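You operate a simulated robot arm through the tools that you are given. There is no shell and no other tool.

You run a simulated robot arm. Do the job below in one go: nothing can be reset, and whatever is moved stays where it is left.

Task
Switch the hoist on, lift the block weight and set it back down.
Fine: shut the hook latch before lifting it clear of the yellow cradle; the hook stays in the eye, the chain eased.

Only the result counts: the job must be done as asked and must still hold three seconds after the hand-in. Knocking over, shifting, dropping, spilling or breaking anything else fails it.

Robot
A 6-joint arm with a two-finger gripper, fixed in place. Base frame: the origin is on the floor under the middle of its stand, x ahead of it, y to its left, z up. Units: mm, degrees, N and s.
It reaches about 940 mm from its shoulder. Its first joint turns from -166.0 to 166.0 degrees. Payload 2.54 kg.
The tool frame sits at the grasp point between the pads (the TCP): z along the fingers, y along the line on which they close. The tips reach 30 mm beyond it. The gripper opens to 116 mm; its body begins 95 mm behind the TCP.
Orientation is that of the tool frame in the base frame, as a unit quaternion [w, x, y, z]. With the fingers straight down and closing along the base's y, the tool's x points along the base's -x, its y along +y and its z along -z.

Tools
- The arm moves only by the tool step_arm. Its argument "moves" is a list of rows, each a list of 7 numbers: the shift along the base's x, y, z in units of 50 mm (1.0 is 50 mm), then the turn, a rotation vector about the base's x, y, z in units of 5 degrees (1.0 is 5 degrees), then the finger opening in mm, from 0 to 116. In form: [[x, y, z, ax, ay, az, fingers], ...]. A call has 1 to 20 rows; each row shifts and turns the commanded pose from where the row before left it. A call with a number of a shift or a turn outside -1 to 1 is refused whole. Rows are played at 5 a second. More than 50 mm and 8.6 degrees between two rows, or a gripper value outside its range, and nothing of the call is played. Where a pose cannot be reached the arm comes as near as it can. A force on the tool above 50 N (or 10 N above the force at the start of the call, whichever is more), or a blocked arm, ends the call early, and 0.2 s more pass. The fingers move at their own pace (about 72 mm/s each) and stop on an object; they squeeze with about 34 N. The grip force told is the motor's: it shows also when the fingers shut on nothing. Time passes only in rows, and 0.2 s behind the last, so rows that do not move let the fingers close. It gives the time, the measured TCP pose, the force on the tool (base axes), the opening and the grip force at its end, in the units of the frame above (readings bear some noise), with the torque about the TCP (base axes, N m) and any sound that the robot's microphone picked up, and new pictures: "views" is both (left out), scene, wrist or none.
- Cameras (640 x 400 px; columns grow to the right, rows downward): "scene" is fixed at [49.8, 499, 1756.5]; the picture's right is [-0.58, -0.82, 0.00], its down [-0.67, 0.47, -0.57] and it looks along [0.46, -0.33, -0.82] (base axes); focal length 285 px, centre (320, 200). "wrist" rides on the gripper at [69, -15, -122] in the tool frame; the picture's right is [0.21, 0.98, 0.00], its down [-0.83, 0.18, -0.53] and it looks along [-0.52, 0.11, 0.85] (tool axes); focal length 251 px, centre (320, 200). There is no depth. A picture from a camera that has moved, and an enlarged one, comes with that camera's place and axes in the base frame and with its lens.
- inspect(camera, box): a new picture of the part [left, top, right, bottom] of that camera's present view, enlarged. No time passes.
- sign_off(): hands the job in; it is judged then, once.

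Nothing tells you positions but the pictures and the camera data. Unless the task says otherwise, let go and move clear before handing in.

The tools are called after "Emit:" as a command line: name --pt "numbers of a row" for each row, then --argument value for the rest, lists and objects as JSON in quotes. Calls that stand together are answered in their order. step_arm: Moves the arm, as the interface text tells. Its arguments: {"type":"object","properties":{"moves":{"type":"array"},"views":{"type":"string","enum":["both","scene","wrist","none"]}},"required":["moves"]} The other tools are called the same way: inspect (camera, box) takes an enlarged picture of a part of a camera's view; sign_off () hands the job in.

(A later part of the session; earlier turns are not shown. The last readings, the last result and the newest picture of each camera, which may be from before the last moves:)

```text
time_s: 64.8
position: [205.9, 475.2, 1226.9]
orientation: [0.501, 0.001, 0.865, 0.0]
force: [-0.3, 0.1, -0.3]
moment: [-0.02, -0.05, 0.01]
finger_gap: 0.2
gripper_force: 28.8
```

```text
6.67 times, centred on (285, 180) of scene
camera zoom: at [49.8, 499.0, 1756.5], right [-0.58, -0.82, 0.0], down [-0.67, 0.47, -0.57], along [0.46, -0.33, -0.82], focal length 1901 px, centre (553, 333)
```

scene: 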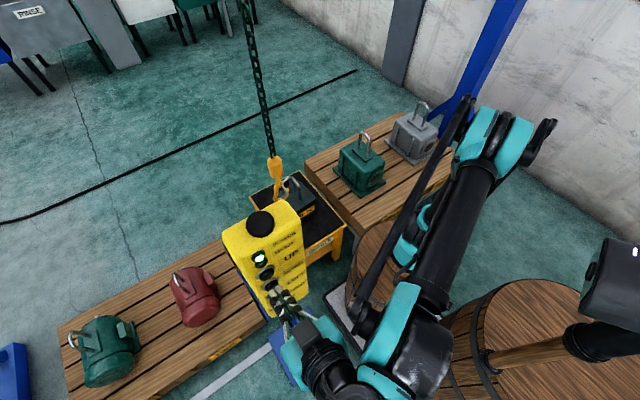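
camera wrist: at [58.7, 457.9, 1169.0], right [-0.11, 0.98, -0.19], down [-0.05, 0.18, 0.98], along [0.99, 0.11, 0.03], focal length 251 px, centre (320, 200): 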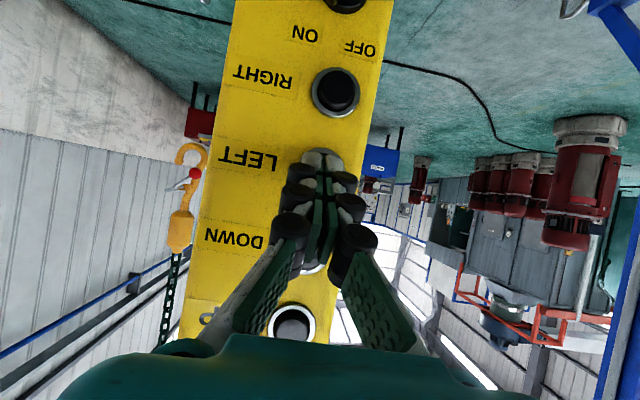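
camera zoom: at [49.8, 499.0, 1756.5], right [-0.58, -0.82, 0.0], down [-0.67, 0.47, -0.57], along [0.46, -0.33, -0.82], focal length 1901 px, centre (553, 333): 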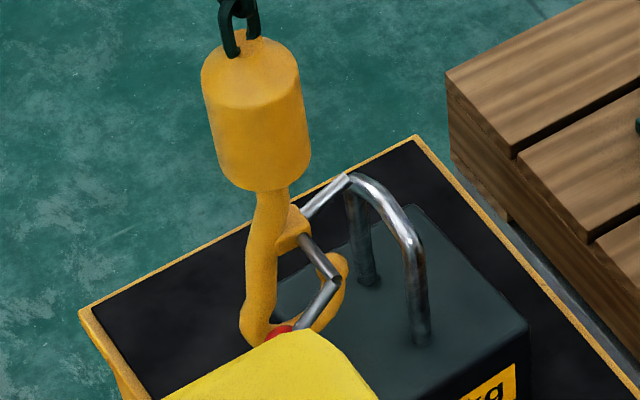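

The tip centre is now about 29 mm below the bar centre (roughly 10 mm clear under the bar) and the hook bottom is about 30 mm above the block. I'll creep a few millimetres lower to even that out, then move to the RIGHT button.

Emit:
step_arm --pt "0.15 0 0 0 0 0 0" --pt "0.15 0 0 0 0 0 0" --pt "0 0 0 0 0 0 0" --pt "-0.2 0 0 0 0 0 0" --pt "-0.2 0 0 0 0 0 0" --pt "-0.1 0 0 0 0 0 0" --pt "0 0 -0.8 0 0 0 0" --pt "0 0 -0.8 0 0 0 0" --pt "0 0 -0.8 0 0 0 0" --pt "0 0 0 0 0 0 0" --pt "0 0 0 0 0 0 0" --views "both"

Emit:
inspect --camera "scene" --box '[250, 150, 320, 210]'

```text
time_s: 67.2
position: [195.5, 472.8, 1110.1]
orientation: [0.5, 0.0, 0.866, 0.001]
force: [0.6, -0.1, 0.2]
moment: [-0.02, 0.02, -0.03]
finger_gap: 0.1
gripper_force: 28.8
camera wrist: at [54.4, 459.1, 1110.5], right [-0.11, 0.98, -0.19], down [-0.05, 0.18, 0.98], along [0.99, 0.11, 0.03], focal length 251 px, centre (320, 200)
```

scene: 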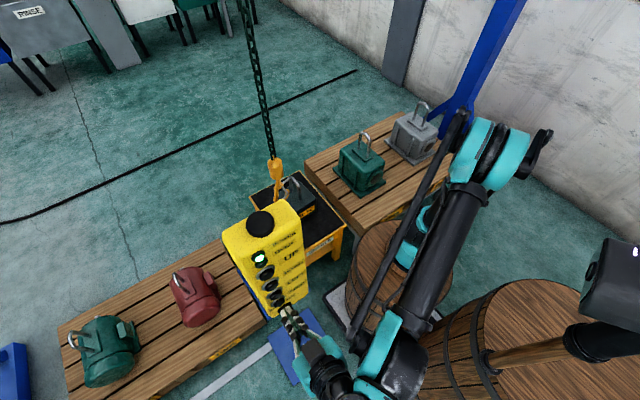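
wrist: 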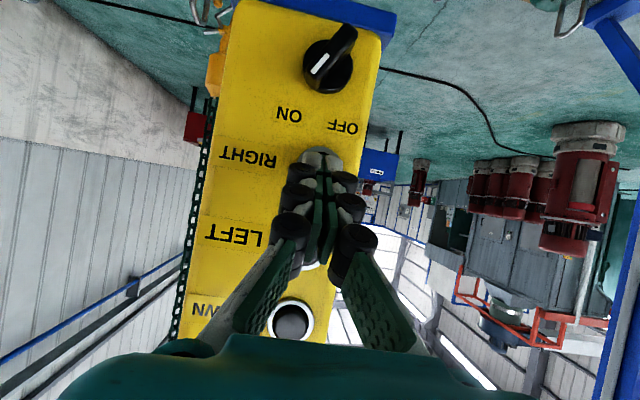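

```text
6.67 times, centred on (285, 180) of scene
camera zoom: at [49.8, 499.0, 1756.5], right [-0.58, -0.82, 0.0], down [-0.67, 0.47, -0.57], along [0.46, -0.33, -0.82], focal length 1901 px, centre (553, 333)
```

zoom: 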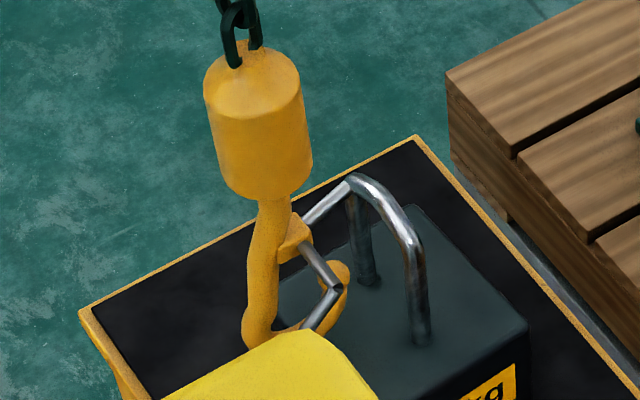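

Clearances now look balanced, with the tip about 20 mm under the bar and the bottom about 20 mm above the block. Next I'll press RIGHT lightly for about 1.6 s, so the tip passes under the bar, then check.

Emit:
step_arm --pt "0.2 0 0 0 0 0 0" --pt "0.2 0 0 0 0 0 0" --pt "0.1 0 0 0 0 0 0" --pt "0 0 0 0 0 0 0" --pt "0 0 0 0 0 0 0" --pt "0 0 0 0 0 0 0" --pt "0 0 0 0 0 0 0" --pt "0 0 0 0 0 0 0" --pt "0 0 0 0 0 0 0" --pt "-0.2 0 0 0 0 0 0" --pt "0 0 0 0 0 0 0" --pt "0 0 0 0 0 0 0" --pt "0 0 0 0 0 0 0" --pt "0 0 0 0 0 0 0" --views "scene"

Emit:
inspect --camera "scene" --box '[250, 150, 320, 210]'

```text
time_s: 70.2
position: [210.6, 474.3, 1110.3]
orientation: [0.5, 0.0, 0.866, 0.001]
force: [-0.2, 0.2, -0.1]
moment: [-0.01, -0.01, 0.0]
finger_gap: 0.3
gripper_force: 28.7
```

scene: 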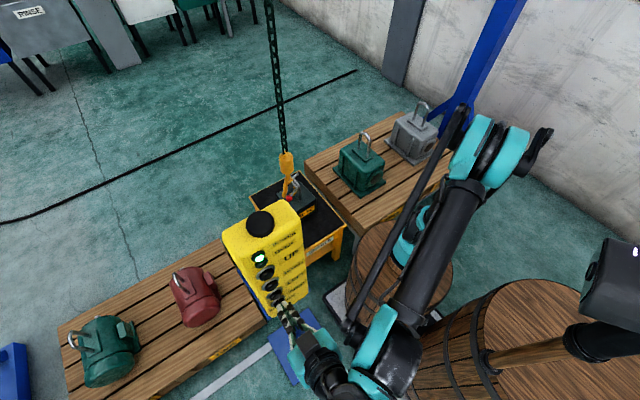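

```text
6.67 times, centred on (285, 180) of scene
camera zoom: at [49.8, 499.0, 1756.5], right [-0.58, -0.82, 0.0], down [-0.67, 0.47, -0.57], along [0.46, -0.33, -0.82], focal length 1901 px, centre (553, 333)
```

zoom: 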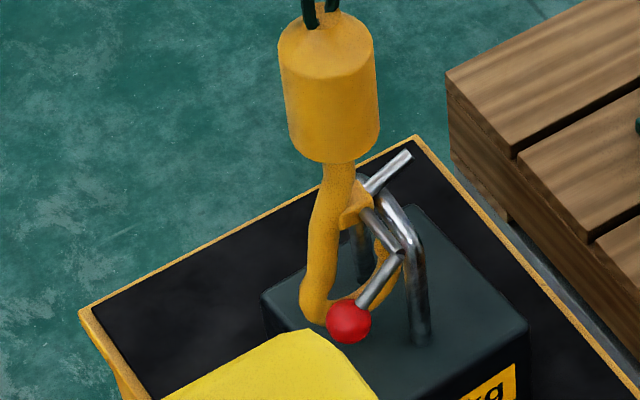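

The hook shifted about 50 mm and the tip is now right under the bar. It needs about 20 mm more, so I'll give a shorter tap on RIGHT and let the sway settle.

Emit:
step_arm --pt "0.2 0 0 0 0 0 0" --pt "0 0 0 0 0 0 0" --pt "0 0 0 0 0 0 0" --pt "-0.2 0 0 0 0 0 0" --pt "-0.1 0 0 0 0 0 0" --pt "0 0 0 0 0 0 0" --pt "0 0 0 0 0 0 0" --pt "0 0 0 0 0 0 0" --pt "0 0 0 0 0 0 0" --pt "0 0 0 0 0 0 0" --pt "0 0 0 0 0 0 0" --pt "0 0 0 0 0 0 0" --views "scene"

Emit:
inspect --camera "scene" --box '[250, 150, 320, 210]'

```text
time_s: 72.8
position: [206.0, 475.3, 1108.7]
orientation: [0.5, 0.0, 0.866, 0.001]
force: [-0.7, -0.2, 0.1]
moment: [0.0, 0.0, 0.02]
finger_gap: 0.1
gripper_force: 29.1
```

scene: 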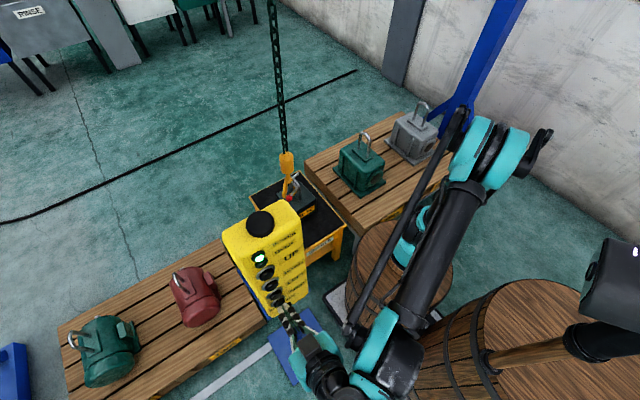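

```text
6.67 times, centred on (285, 180) of scene
camera zoom: at [49.8, 499.0, 1756.5], right [-0.58, -0.82, 0.0], down [-0.67, 0.47, -0.57], along [0.46, -0.33, -0.82], focal length 1901 px, centre (553, 333)
```

zoom: 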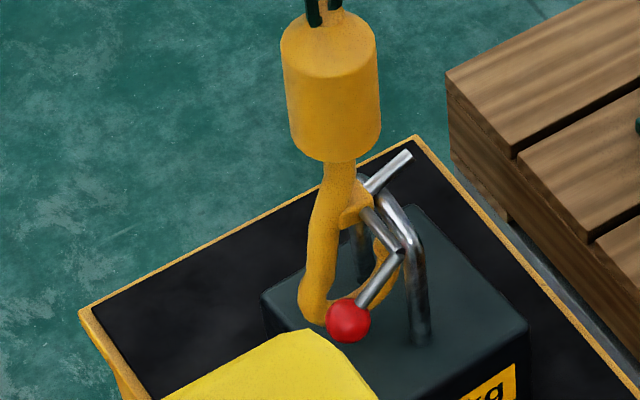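

The hook barely moved this time. I'll check whether the chain is leaning, which would mean something is blocking it.

Emit:
inspect --camera "scene" --box '[240, 0, 340, 170]'

Emit:
inspect --camera "scene" --box '[270, 165, 310, 205]'

```text
2.35 times, centred on (290, 85) of scene
camera zoom: at [49.8, 499.0, 1756.5], right [-0.58, -0.82, 0.0], down [-0.67, 0.47, -0.57], along [0.46, -0.33, -0.82], focal length 671 px, centre (391, 471)
```

zoom: 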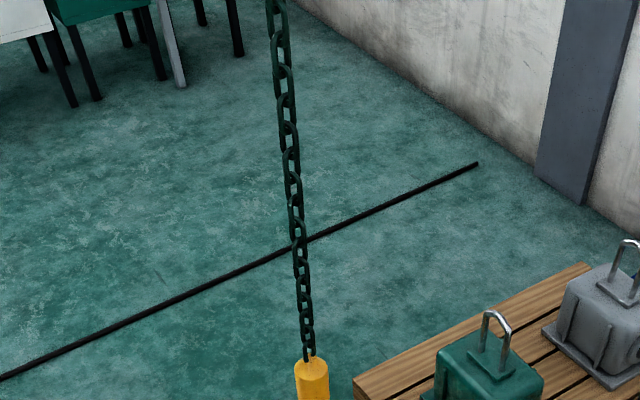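

```text
10.00 times, centred on (290, 185) of scene
camera zoom: at [49.8, 499.0, 1756.5], right [-0.58, -0.82, 0.0], down [-0.67, 0.47, -0.57], along [0.46, -0.33, -0.82], focal length 2852 px, centre (620, 350)
```

zoom: 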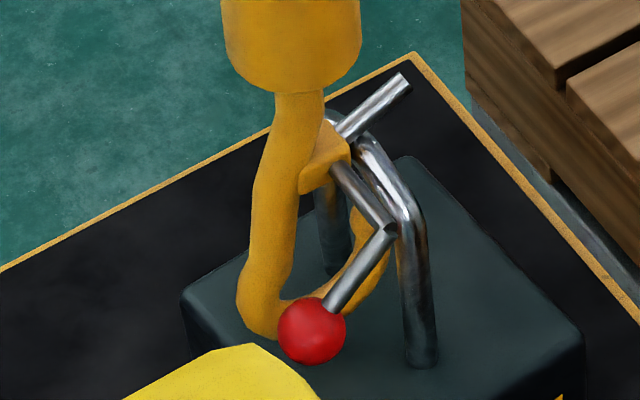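

The chain is leaning about 25 mm, so the latch axle is resting against the side of the bail bar: the hook is about 10 mm too low. I'll go to UP and give a short, light tap to lift the axle above the bar.

Emit:
step_arm --pt "-0.2 0 0 0 0 0 0" --pt "0 0 0.9 0 0 0 0" --pt "0 0 0.9 0 0 0 0" --pt "0 0 0.9 0 0 0 0" --pt "0 0 0.88 0 0 0 0" --pt "0.2 0 0 0 0 0 0" --pt "0.2 0 0 0 0 0 0" --pt "0.1 0 0 0 0 0 0" --pt "0 0 0 0 0 0 0" --pt "-0.2 0 0 0 0 0 0" --pt "-0.1 0 0 0 0 0 0" --pt "0 0 0 0 0 0 0" --pt "0 0 0 0 0 0 0" --views "both"

Emit:
inspect --camera "scene" --box '[265, 150, 315, 200]'

```text
time_s: 75.6
position: [206.5, 476.0, 1288.4]
orientation: [0.5, 0.0, 0.866, 0.0]
force: [0.3, 0.4, -0.1]
moment: [-0.02, -0.01, -0.04]
finger_gap: 0.0
gripper_force: 28.7
camera wrist: at [65.6, 460.6, 1287.7], right [-0.11, 0.98, -0.19], down [-0.05, 0.18, 0.98], along [0.99, 0.11, 0.03], focal length 251 px, centre (320, 200)
```

scene: 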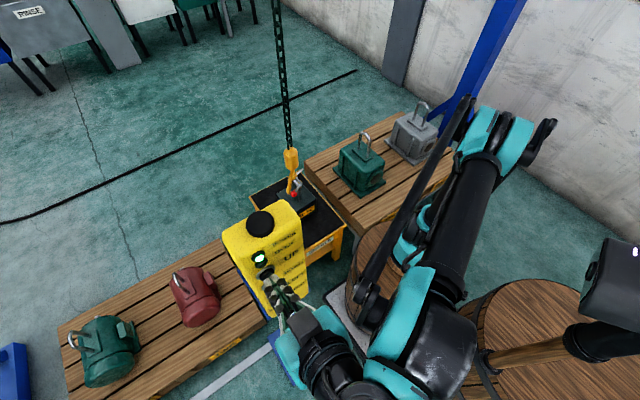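
wrist: 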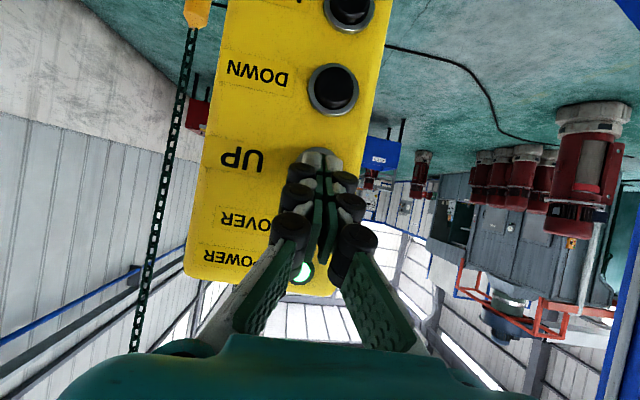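

```text
8.00 times, centred on (290, 175) of scene
camera zoom: at [49.8, 499.0, 1756.5], right [-0.58, -0.82, 0.0], down [-0.67, 0.47, -0.57], along [0.46, -0.33, -0.82], focal length 2282 px, centre (560, 400)
```

zoom: 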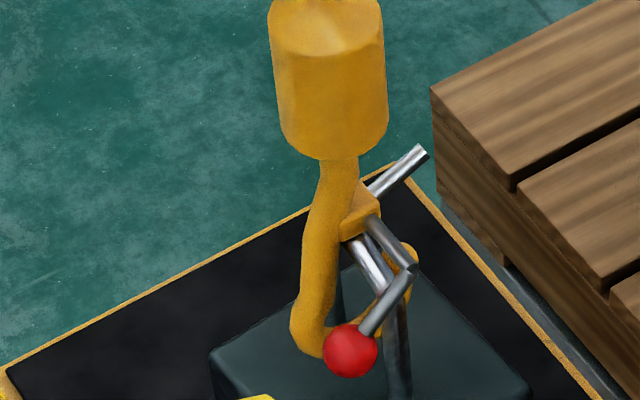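

The hook slipped over: the bar is now between the shank and the tip. I'll wait for the sway to settle and look again.

Emit:
step_arm --pt "0 0 0 0 0 0 0" --pt "0 0 0 0 0 0 0" --pt "0 0 0 0 0 0 0" --pt "0 0 0 0 0 0 0" --pt "0 0 0 0 0 0 0" --pt "0 0 0 0 0 0 0" --pt "0 0 0 0 0 0 0" --pt "0 0 0 0 0 0 0" --pt "0 0 0 0 0 0 0" --pt "0 0 0 0 0 0 0" --views "scene"

Emit:
inspect --camera "scene" --box '[265, 150, 315, 200]'

Emit:
inspect --camera "scene" --box '[240, 0, 340, 170]'

```text
time_s: 77.8
position: [207.1, 474.8, 1289.2]
orientation: [0.5, 0.001, 0.866, 0.0]
force: [0.0, 0.2, -0.4]
moment: [-0.02, -0.02, 0.0]
finger_gap: 0.0
gripper_force: 28.7
```

scene: 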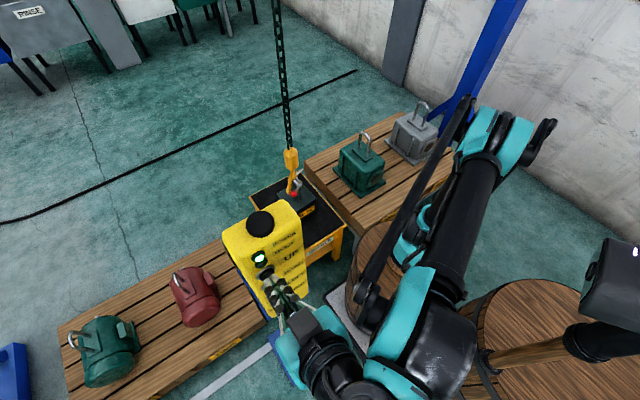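

```text
8.00 times, centred on (290, 175) of scene
camera zoom: at [49.8, 499.0, 1756.5], right [-0.58, -0.82, 0.0], down [-0.67, 0.47, -0.57], along [0.46, -0.33, -0.82], focal length 2282 px, centre (560, 400)
```

zoom: 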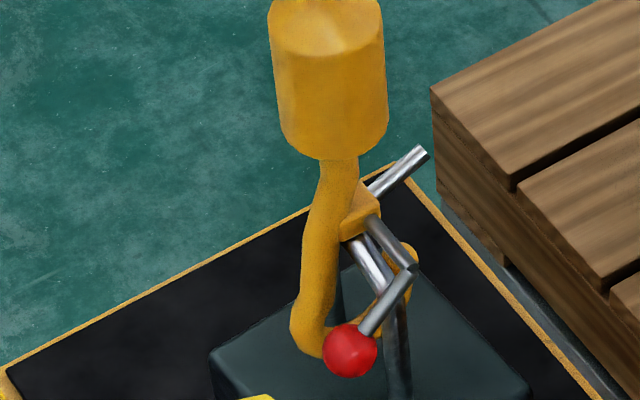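

```text
2.35 times, centred on (290, 85) of scene
camera zoom: at [49.8, 499.0, 1756.5], right [-0.58, -0.82, 0.0], down [-0.67, 0.47, -0.57], along [0.46, -0.33, -0.82], focal length 671 px, centre (391, 471)
```

zoom: 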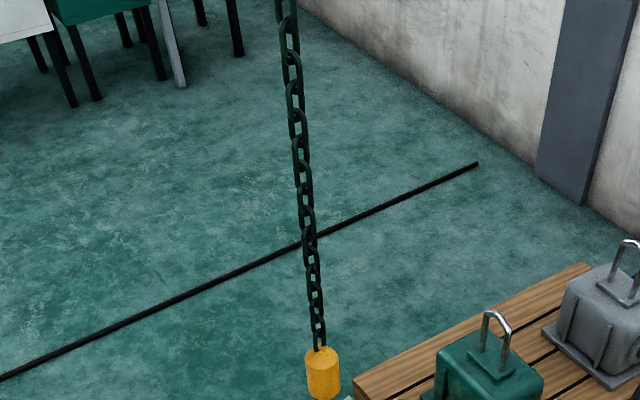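

It's stable: the tip is about 33 mm past the bar on the -y side, but still about 10 mm below the bar's underside. I need to raise it by about 50 mm so the bar sits down in the bowl without taking the load, so I'll give a slow UP press of about 1.4 s.

Emit:
step_arm --pt "0.15 0 0 0 0 0 0" --pt "0.15 0 0 0 0 0 0" --pt "0 0 0 0 0 0 0" --pt "0 0 0 0 0 0 0" --pt "0 0 0 0 0 0 0" --pt "0 0 0 0 0 0 0" --pt "0 0 0 0 0 0 0" --pt "0 0 0 0 0 0 0" --pt "-0.2 0 0 0 0 0 0" --pt "-0.1 0 0 0 0 0 0" --pt "0 0 0 0 0 0 0" --pt "0 0 0 0 0 0 0" --pt "0 0 0 0 0 0 0" --views "scene"

Emit:
inspect --camera "scene" --box '[265, 150, 315, 200]'

```text
time_s: 80.6
position: [207.1, 475.0, 1288.4]
orientation: [0.5, 0.0, 0.866, 0.0]
force: [0.4, 0.0, 0.1]
moment: [0.03, 0.02, 0.01]
finger_gap: 0.2
gripper_force: 28.3
```

scene: 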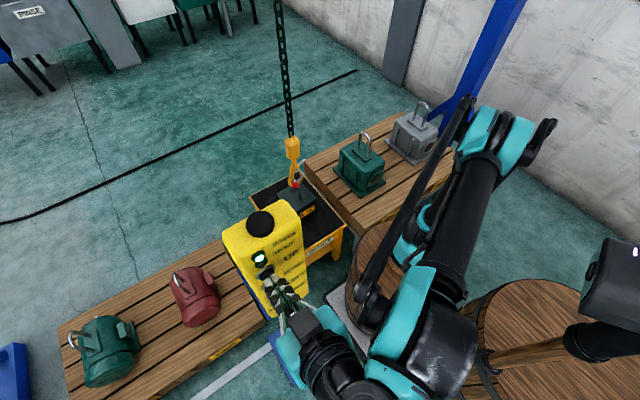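

```text
8.00 times, centred on (290, 175) of scene
camera zoom: at [49.8, 499.0, 1756.5], right [-0.58, -0.82, 0.0], down [-0.67, 0.47, -0.57], along [0.46, -0.33, -0.82], focal length 2282 px, centre (560, 400)
```

zoom: 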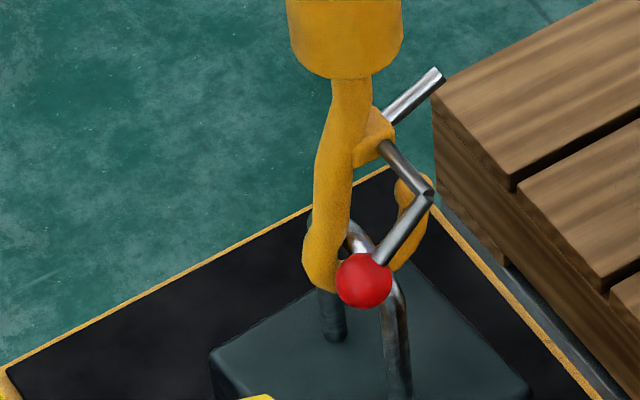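

The bar is now down in the bowl with the tip well above it, and the block hasn't moved. The red ball is near (743, 138, 752) and the latch axle near y 93, z 801. I'll leave the pendant the same way as before and head round to the hook.

Emit:
step_arm --pt "-0.3 0 0.2 0 1 0 0" --pt "-0.2 0 0.4 0 1 0 0" --pt "-0.1 0 0.4 0 1 0 0" --pt "-0.1 0 0.4 0 1 0 0" --pt "-0.1 0 0.4 0 1 0 0" --pt "-0.1 0 0.4 0 1 0 0" --pt "-0.1 0 0.4 0 1 0 0" --pt "0 0 0.3 0 1 0 0" --pt "0.3 -0.85 0 0 0 0 0" --pt "0.3 -0.85 0 0 0 0 0" --pt "0.3 -0.85 0 0 0 0 0" --pt "0.75 -0.5 -0.3 0 0 0 0" --pt "0.75 -0.5 -0.3 0 0 0 30" --pt "0.75 -0.5 -0.3 0 0 0 60" --pt "0.75 -0.4 -0.4 0 0 0 70" --views "both"

```text
time_s: 83.8
position: [351.4, 250.2, 1362.6]
orientation: [0.175, 0.001, 0.985, 0.0]
force: [-0.6, 0.1, 0.3]
moment: [-0.05, 0.0, -0.03]
finger_gap: 70.1
gripper_force: 0.1
out of reach, approached as far as the arm can: row 8
camera wrist: at [243.3, 236.0, 1452.2], right [-0.2, 0.98, -0.07], down [0.59, 0.18, 0.78], along [0.78, 0.11, -0.62], focal length 251 px, centre (320, 200)
```

scene: 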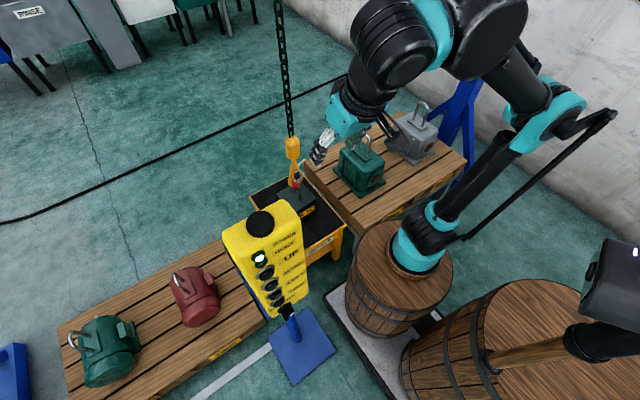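
wrist: 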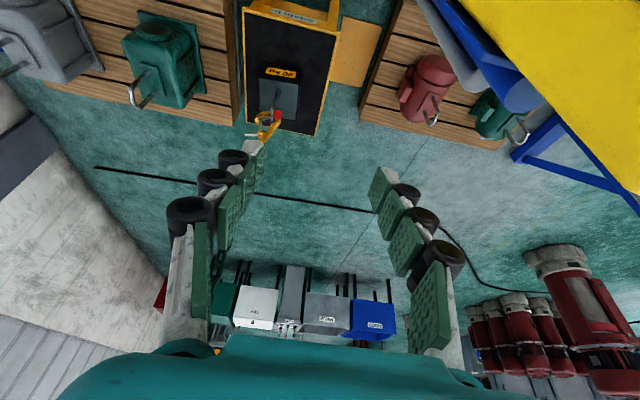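

I'm clear of the pendant. I'll go down to the weight's height, turning the tool horizontal and stopping well short of the hook.

Emit:
step_arm --pt "0.3 -0.16 -0.82 0 -1 0 70" --pt "0.3 -0.16 -0.82 0 -1 0 70" --pt "0.3 -0.16 -0.82 0 -1 0 70" --pt "0.3 -0.16 -0.82 0 -1 0 70" --pt "0.3 -0.16 -0.82 0 -1 0 70" --pt "0.3 -0.16 -0.82 0 -1 0 70" --pt "0.3 -0.16 -0.82 0 -1 0 70" --pt "0.3 -0.16 -0.82 0 -1 0 70" --pt "0.3 -0.16 -0.82 0 -1 0 70" --pt "0.3 -0.16 -0.82 0 -1 0 70" --views "both"

```text
time_s: 86.0
position: [499.6, 172.1, 952.9]
orientation: [0.575, 0.001, 0.818, 0.0]
force: [-1.5, -1.3, -1.3]
moment: [0.04, -0.04, 0.11]
finger_gap: 70.1
gripper_force: 0.1
camera wrist: at [361.1, 156.9, 928.1], right [-0.07, 0.98, -0.2], down [-0.22, 0.18, 0.96], along [0.97, 0.11, 0.2], focal length 251 px, centre (320, 200)
```

scene: 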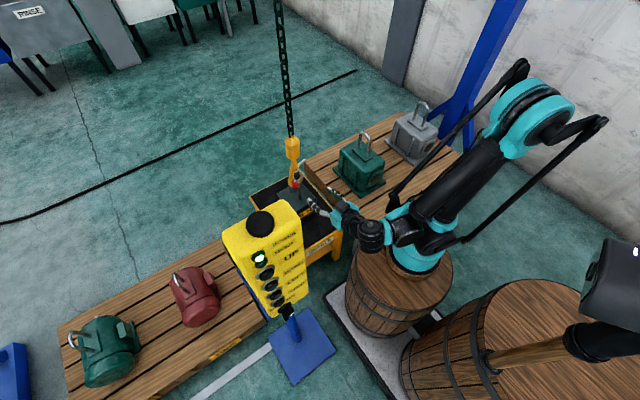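
wrist: 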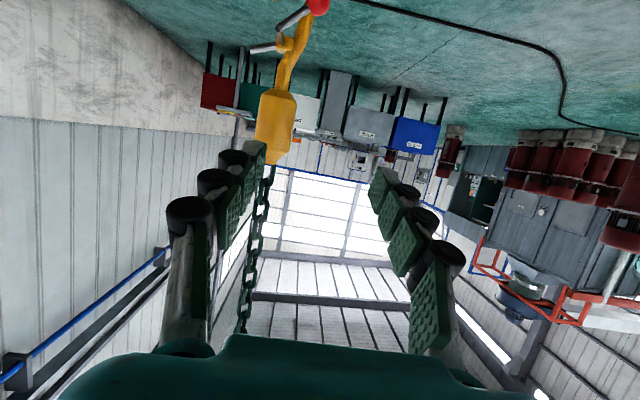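

The hook and chain are in view. I'll continue lowering to the ball's height while staying clear of the hook.

Emit:
step_arm --pt "0.32 -0.14 -0.76 0 -0.5 0 70" --pt "0.32 -0.14 -0.76 0 -0.5 0 70" --pt "0.32 -0.14 -0.76 0 0 0 70" --pt "0.32 -0.14 -0.76 0 0 0 70" --pt "0.32 -0.14 -0.76 0 0 0 70" --pt "0 0 0 0 0 0 70" --views "both"

Emit:
inspect --camera "wrist" --box '[240, 80, 400, 240]'

Emit:
inspect --camera "scene" --box '[265, 130, 345, 210]'

```text
time_s: 87.4
position: [586.9, 144.6, 935.7]
orientation: [0.607, 0.001, 0.794, 0.0]
force: [-0.7, 0.4, 0.4]
moment: [0.03, -0.04, 0.01]
finger_gap: 69.9
gripper_force: 0.0
out of reach, approached as far as the arm can: row 1, 2, 3, 4, 5
camera wrist: at [451.2, 129.7, 899.0], right [-0.06, 0.98, -0.21], down [-0.3, 0.18, 0.94], along [0.95, 0.11, 0.28], focal length 251 px, centre (320, 200)
```

scene: 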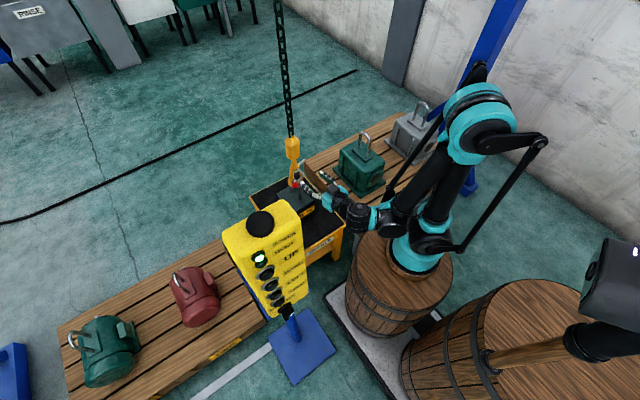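
wrist: 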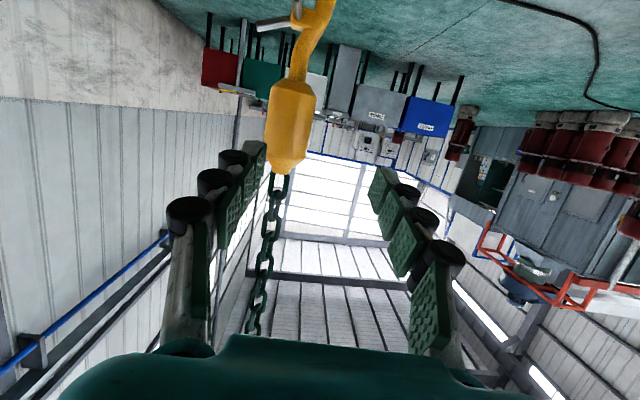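

```text
2.50 times, centred on (320, 160) of wrist
camera zoom: at [451.2, 129.7, 899.0], right [-0.06, 0.98, -0.21], down [-0.3, 0.18, 0.94], along [0.95, 0.11, 0.28], focal length 629 px, centre (320, 300)
```

zoom: 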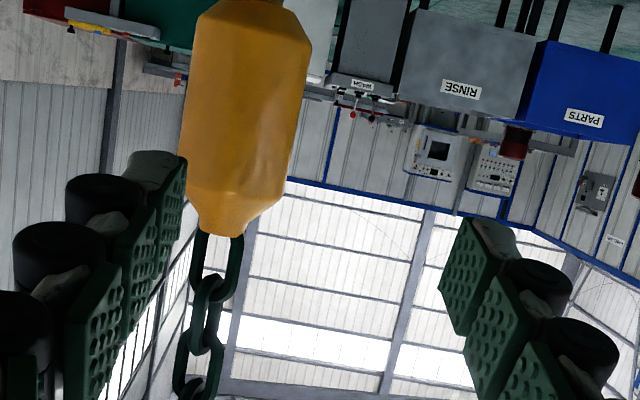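

```text
5.00 times, centred on (305, 170) of scene
camera zoom: at [49.8, 499.0, 1756.5], right [-0.58, -0.82, 0.0], down [-0.67, 0.47, -0.57], along [0.46, -0.33, -0.82], focal length 1426 px, centre (395, 350)
```

zoom: 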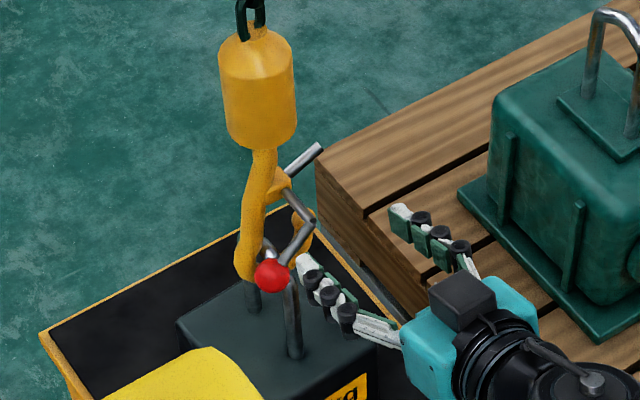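

Straight back from the hook is inside the arm's inner reach limit. I'll move forward to about x 667 (tips at about 696, still 30 mm short of the ball) while going down.

Emit:
step_arm --pt "0.6 0 -0.5 0 0 0 70" --pt "0.5 0 -0.7 0 0 0 70" --pt "0.3 -0.04 -0.8 0 0 0 70" --pt "0.2 -0.04 -0.8 0 0 0 70" --pt "0 -0.04 -0.8 0 0 0 70" --pt "0 0 0 0 0 0 70" --views "both"

Emit:
inspect --camera "wrist" --box '[220, 60, 420, 220]'

Emit:
inspect --camera "scene" --box '[265, 130, 345, 210]'

```text
time_s: 88.8
position: [694.5, 165.3, 917.5]
orientation: [0.608, 0.001, 0.794, 0.0]
force: [-0.5, 0.0, -0.6]
moment: [0.03, 0.0, 0.03]
finger_gap: 70.0
gripper_force: 0.1
out of reach, approached as far as the arm can: row 1, 2, 3, 4, 5
camera wrist: at [558.5, 150.8, 881.2], right [-0.05, 0.98, -0.21], down [-0.3, 0.18, 0.94], along [0.95, 0.11, 0.28], focal length 251 px, centre (320, 200)
```

scene: 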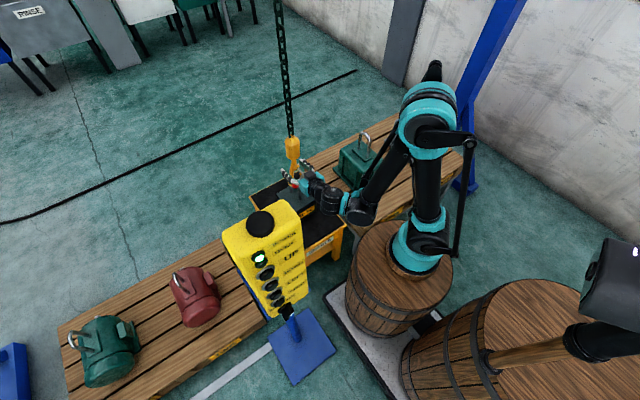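
wrist: 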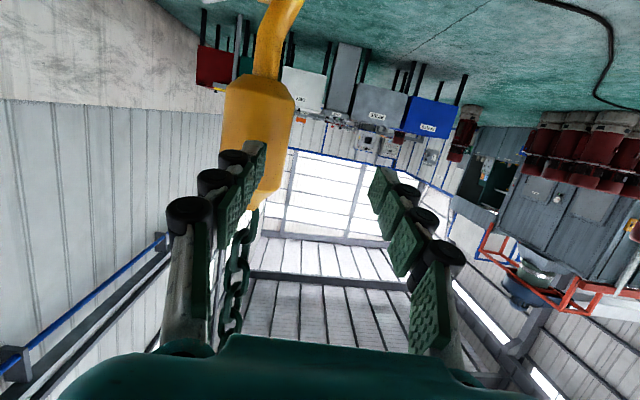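

```text
2.50 times, centred on (320, 140) of wrist
camera zoom: at [558.5, 150.8, 881.2], right [-0.05, 0.98, -0.21], down [-0.3, 0.18, 0.94], along [0.95, 0.11, 0.28], focal length 629 px, centre (320, 350)
```

zoom: 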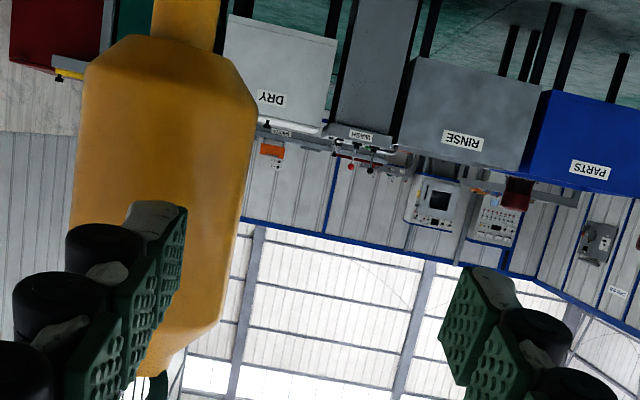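

```text
5.00 times, centred on (305, 170) of scene
camera zoom: at [49.8, 499.0, 1756.5], right [-0.58, -0.82, 0.0], down [-0.67, 0.47, -0.57], along [0.46, -0.33, -0.82], focal length 1426 px, centre (395, 350)
```

zoom: 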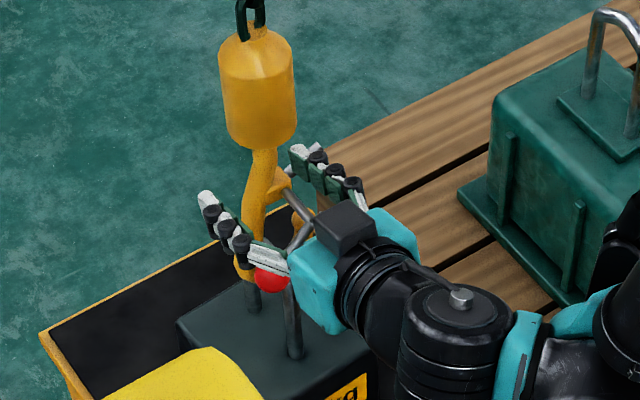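

At this tilt the arm can't get any lower. A steeper tool (about 40° from vertical) keeps the wrist further out, so I'll back off slightly and re-tilt.

Emit:
step_arm --pt "-0.3 0 0.1 0 1 0 70" --pt "-0.3 0 0.1 0 1 0 70" --pt "-0.3 0 0 0 1 0 70" --pt "-0.3 0 0 0 1 0 70" --pt "-0.2 -0.1 0 0 1 0 70" --pt "-0.1 -0.1 0 0 1 0 70" --pt "0 -0.1 0 0 1 0 70" --pt "0 0 0 0 0 0 70" --views "both"

Emit:
inspect --camera "wrist" --box '[200, 60, 400, 220]'

```text
time_s: 90.6
position: [620.1, 150.3, 927.5]
orientation: [0.342, 0.001, 0.94, -0.001]
force: [0.5, -0.3, 0.0]
moment: [0.05, -0.01, 0.01]
finger_gap: 70.0
gripper_force: 0.1
camera wrist: at [486.4, 136.0, 976.4], right [-0.16, 0.98, -0.14], down [0.29, 0.18, 0.94], along [0.94, 0.11, -0.31], focal length 251 px, centre (320, 200)
```

scene: 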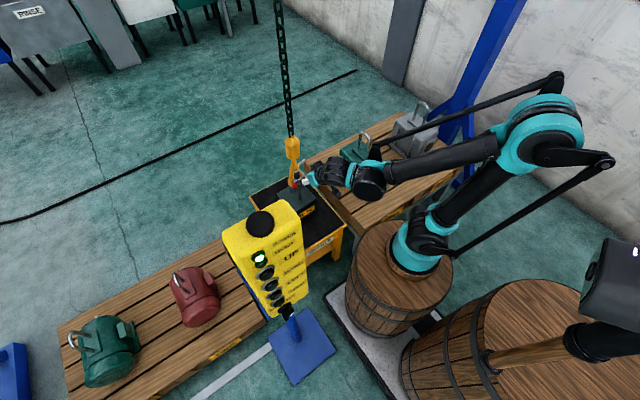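
wrist: 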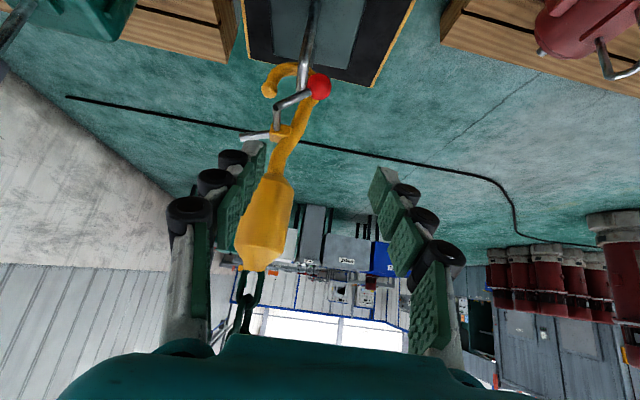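

```text
2.50 times, centred on (300, 140) of wrist
camera zoom: at [486.4, 136.0, 976.4], right [-0.16, 0.98, -0.14], down [0.29, 0.18, 0.94], along [0.94, 0.11, -0.31], focal length 629 px, centre (370, 350)
```

zoom: 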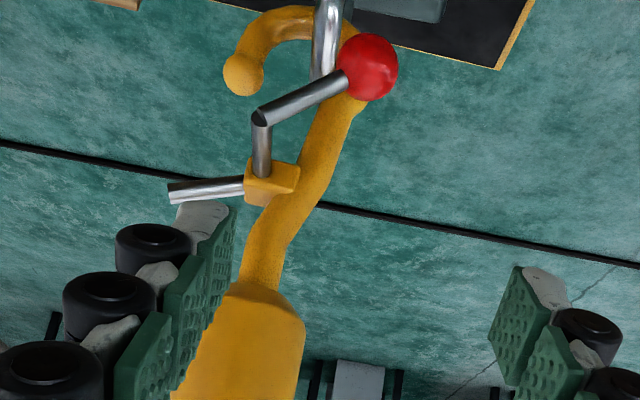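

This is a very clear view: the bar lies in the bowl, the tip is beyond it, and the latch is open with the red-ball lever on the near side. I'll step closer for a wrist-only triangulation of the ball.

Emit:
step_arm --pt "0.4 -0.07 -0.5 0 0 0 70" --pt "0.4 -0.07 -0.5 0 0 0 70" --pt "0.2 -0.06 -0.5 0 0 0 70" --pt "0 0 0 0 0 0 70" --views "both"

Emit:
inspect --camera "wrist" --box '[220, 80, 400, 220]'

Emit:
inspect --camera "scene" --box '[265, 130, 345, 210]'

```text
time_s: 91.6
position: [667.0, 138.0, 852.0]
orientation: [0.342, 0.0, 0.94, 0.0]
force: [-0.3, 0.3, -0.4]
moment: [-0.01, -0.02, -0.03]
finger_gap: 69.8
gripper_force: 0.0
camera wrist: at [535.4, 123.8, 900.0], right [-0.16, 0.98, -0.14], down [0.29, 0.18, 0.94], along [0.94, 0.11, -0.31], focal length 251 px, centre (320, 200)
```

scene: 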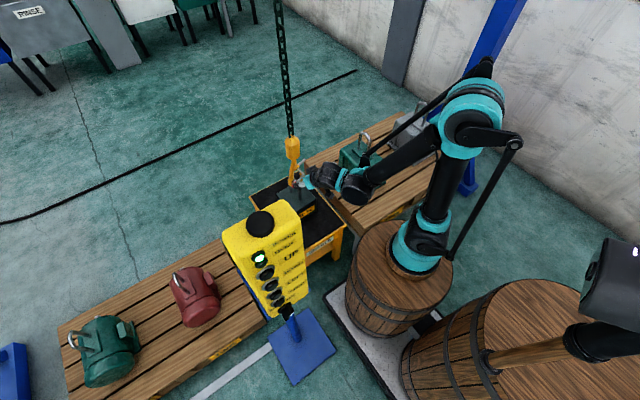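
wrist: 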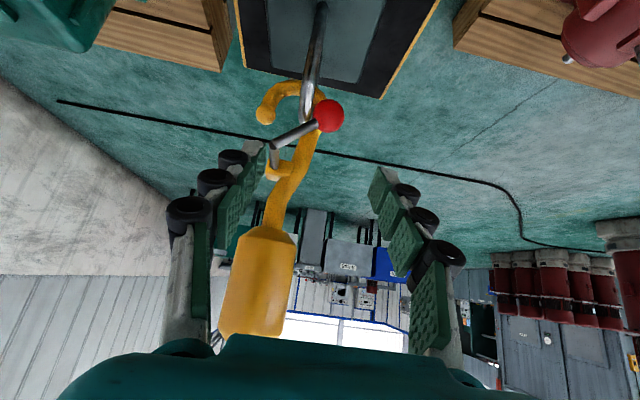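

```text
2.86 times, centred on (310, 150) of wrist
camera zoom: at [535.4, 123.8, 900.0], right [-0.16, 0.98, -0.14], down [0.29, 0.18, 0.94], along [0.94, 0.11, -0.31], focal length 718 px, centre (349, 343)
```

zoom: 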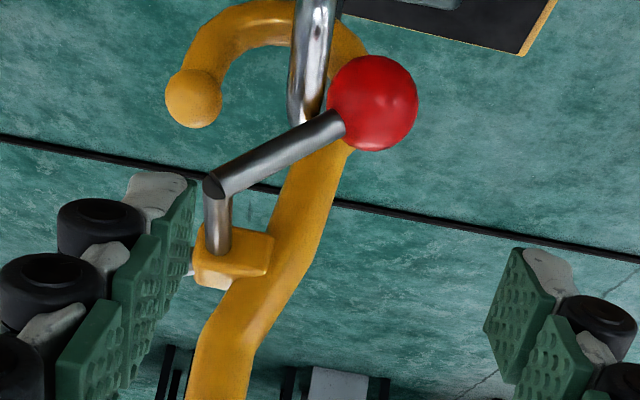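

```text
5.00 times, centred on (305, 170) of scene
camera zoom: at [49.8, 499.0, 1756.5], right [-0.58, -0.82, 0.0], down [-0.67, 0.47, -0.57], along [0.46, -0.33, -0.82], focal length 1426 px, centre (395, 350)
```

zoom: 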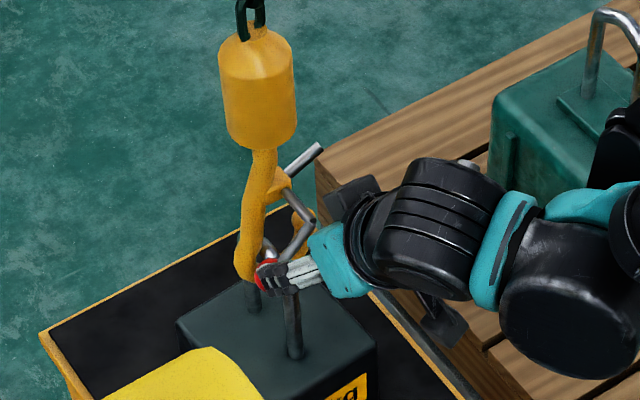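

Wrist-only triangulation gives the ball at (746, 144, 741) and the axle at (743, 98, 786). The clean way to shut it is to lift the ball from below with closed, horizontal fingertips coming in from the +y side. I'll reorient the tool to point along (0.6, -0.8, 0) and stage beside the ball.

Emit:
step_arm --pt "-0.1 0.3 0 -0.386 -0.772 -0.827 30" --pt "-0.1 0.3 0 -0.386 -0.772 -0.827 0" --pt "0 0.2 -0.1 -0.386 -0.772 -0.827 0" --pt "0 0.2 -0.1 -0.386 -0.772 -0.827 0" --pt "0 0.2 -0.1 -0.386 -0.772 -0.827 0" --pt "0 0.2 -0.1 -0.386 -0.772 -0.827 0" --pt "0 0.1 -0.2 -0.386 -0.772 -0.827 0" --pt "0.1 0.1 -0.2 -0.386 -0.772 -0.827 0" --pt "0.1 0.1 -0.2 -0.386 -0.772 -0.827 0" --pt "0.1 0.1 -0.2 -0.386 -0.772 -0.827 0" --pt "0.1 0.1 -0.2 -0.386 -0.772 -0.827 0" --pt "0.1 0.1 -0.2 -0.386 -0.772 -0.827 0" --pt "0 0 0 0 0 0 0" --views "both"

Emit:
inspect --camera "scene" --box '[265, 130, 345, 210]'

```text
time_s: 94.4
position: [688.4, 246.8, 781.3]
orientation: [0.633, 0.317, 0.631, -0.317]
force: [-0.3, 0.1, -0.5]
moment: [0.03, 0.0, -0.01]
finger_gap: 0.1
gripper_force: 28.6
out of reach, approached as far as the arm can: row 8, 9
camera wrist: at [602.2, 335.1, 710.5], right [0.78, 0.59, -0.21], down [-0.18, 0.54, 0.82], along [0.6, -0.61, 0.52], focal length 251 px, centre (320, 200)
```

scene: 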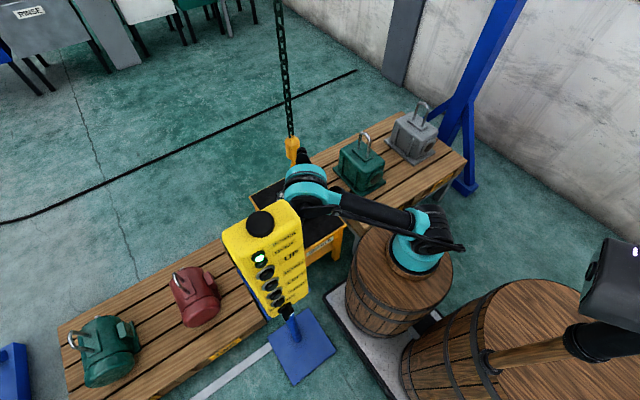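
wrist: 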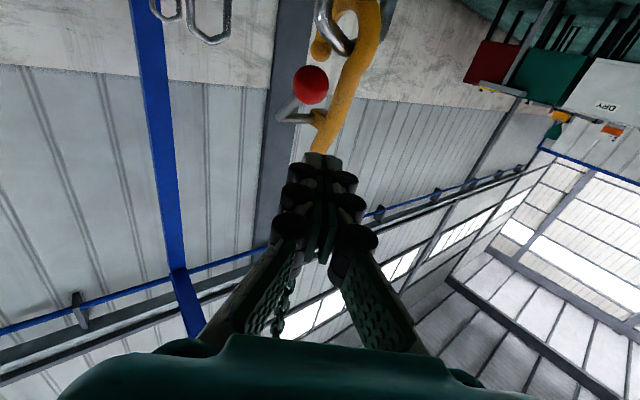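

```text
5.00 times, centred on (305, 170) of scene
camera zoom: at [49.8, 499.0, 1756.5], right [-0.58, -0.82, 0.0], down [-0.67, 0.47, -0.57], along [0.46, -0.33, -0.82], focal length 1426 px, centre (395, 350)
```

zoom: 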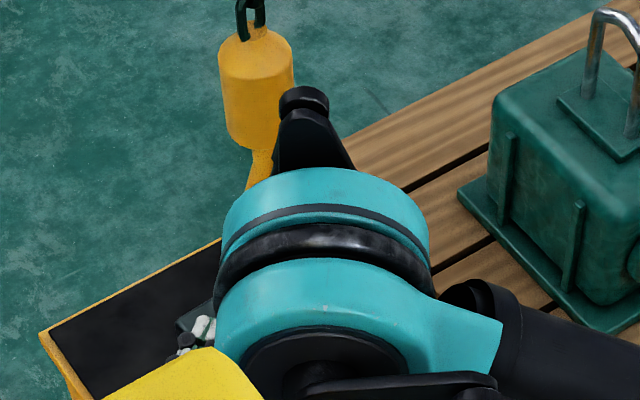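

The tool is now horizontal, pointing diagonally at the lever, and the ball checks out at (744, 144, 742). I'll lower to just below the ball's height while still standing off.

Emit:
step_arm --pt "-0.08 -0.1 -0.45 0 0 0 0" --pt "-0.08 -0.14 -0.45 0 0 0 0" --pt "0 -0.14 -0.47 0 0 0 0" --pt "0 0 0 0 0 0 0" --views "both"

Emit:
inspect --camera "wrist" --box '[220, 0, 420, 220]'

```text
time_s: 95.4
position: [700.1, 257.1, 728.6]
orientation: [0.631, 0.317, 0.633, -0.318]
force: [-0.5, 0.1, 0.7]
moment: [0.03, 0.0, -0.01]
finger_gap: 0.0
gripper_force: 28.4
out of reach, approached as far as the arm can: row 1, 2, 3
camera wrist: at [614.0, 345.8, 658.1], right [0.78, 0.58, -0.21], down [-0.17, 0.54, 0.83], along [0.6, -0.61, 0.52], focal length 251 px, centre (320, 200)
```

scene: 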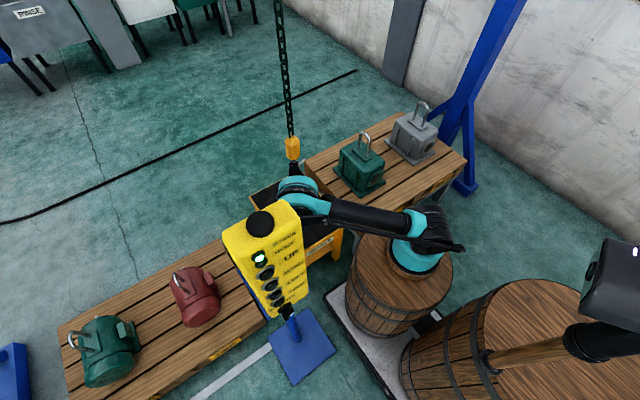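
wrist: 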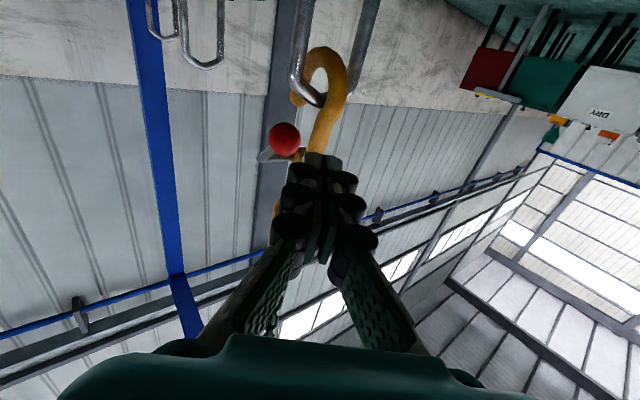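

```text
1.82 times, centred on (320, 110) of wrist
camera zoom: at [614.0, 345.8, 658.1], right [0.78, 0.58, -0.21], down [-0.17, 0.54, 0.83], along [0.6, -0.61, 0.52], focal length 457 px, centre (320, 364)
```

zoom: 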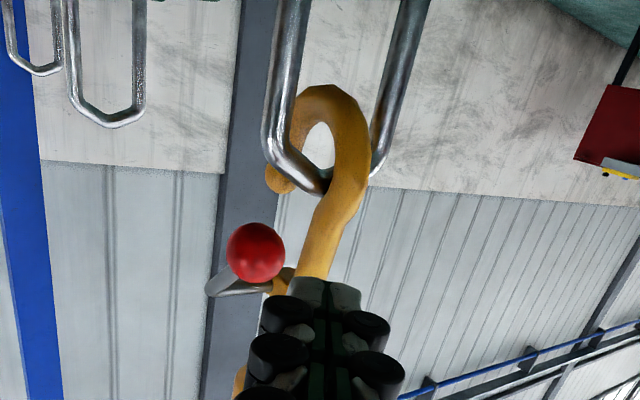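

I have an excellent view of the hook through the bail. The arm is being pushed outward at this yaw, so I'll yaw the tool further (pointing more along -y), which puts the wrist in easier reach.

Emit:
step_arm --pt "0.08 0 -0.05 0 0 -1 0" --pt "0.08 0 -0.05 0 0 -1 0" --pt "0.08 -0.05 -0.1 0 0 -1 0" --pt "0.06 -0.1 -0.1 0 0 -1 0" --pt "0 0 0 0 0 0 0" --views "both"

Emit:
inspect --camera "wrist" --box '[220, 0, 420, 220]'

```text
time_s: 96.6
position: [743.1, 226.6, 717.9]
orientation: [0.591, 0.388, 0.59, -0.389]
force: [0.3, 0.1, 0.4]
moment: [0.06, 0.02, 0.0]
finger_gap: 0.1
gripper_force: 28.3
out of reach, approached as far as the arm can: row 2, 3, 4
camera wrist: at [680.3, 331.8, 647.9], right [0.9, 0.38, -0.21], down [-0.04, 0.56, 0.82], along [0.44, -0.73, 0.52], focal length 251 px, centre (320, 200)
```

scene: 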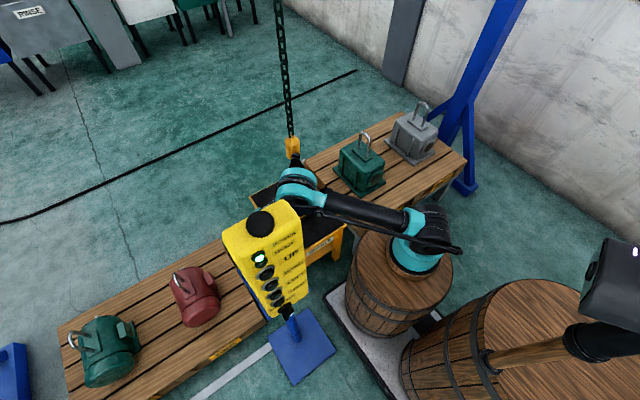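
wrist: 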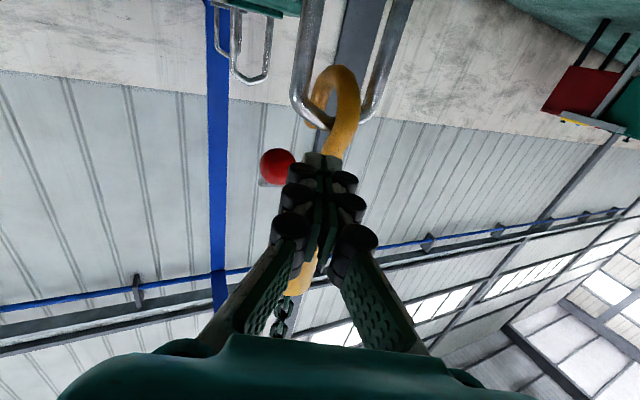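

```text
1.82 times, centred on (320, 110) of wrist
camera zoom: at [680.3, 331.8, 647.9], right [0.9, 0.38, -0.21], down [-0.04, 0.56, 0.82], along [0.44, -0.73, 0.52], focal length 457 px, centre (320, 364)
```

zoom: 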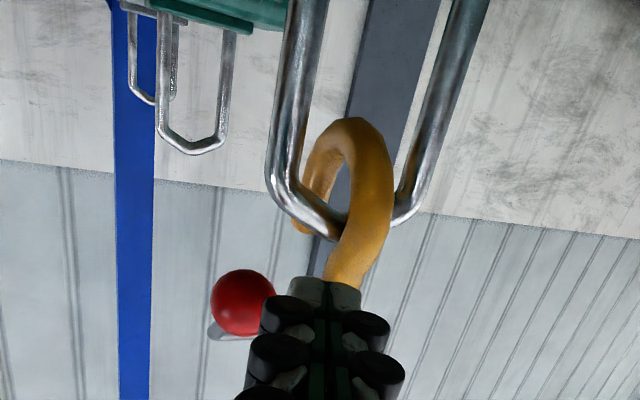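

The tool has settled at yaw -67°, TCP (743, 227, 718). I'll try advancing towards the ball in small, checked steps.

Emit:
step_arm --pt "-0.05 -0.25 -0.03 0 0 0 0" --pt "-0.05 -0.25 -0.03 0 0 0 0" --views "wrist"

```text
time_s: 97.2
position: [738.2, 201.9, 716.2]
orientation: [0.591, 0.389, 0.589, -0.39]
force: [-0.2, 0.1, -0.5]
moment: [0.01, 0.03, 0.0]
finger_gap: 0.0
gripper_force: 29.0
camera wrist: at [675.1, 308.2, 645.8], right [0.9, 0.38, -0.21], down [-0.04, 0.56, 0.82], along [0.44, -0.73, 0.52], focal length 251 px, centre (320, 200)
```

wrist: 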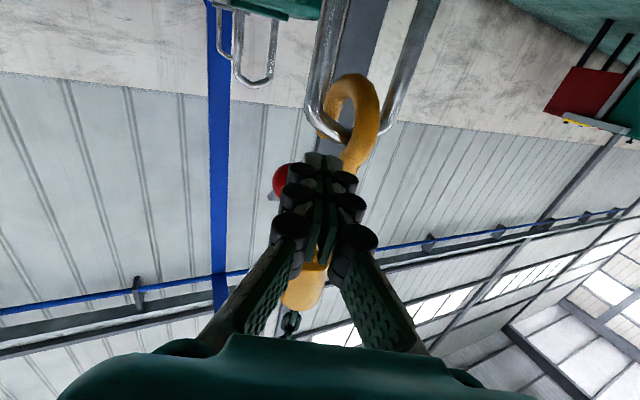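

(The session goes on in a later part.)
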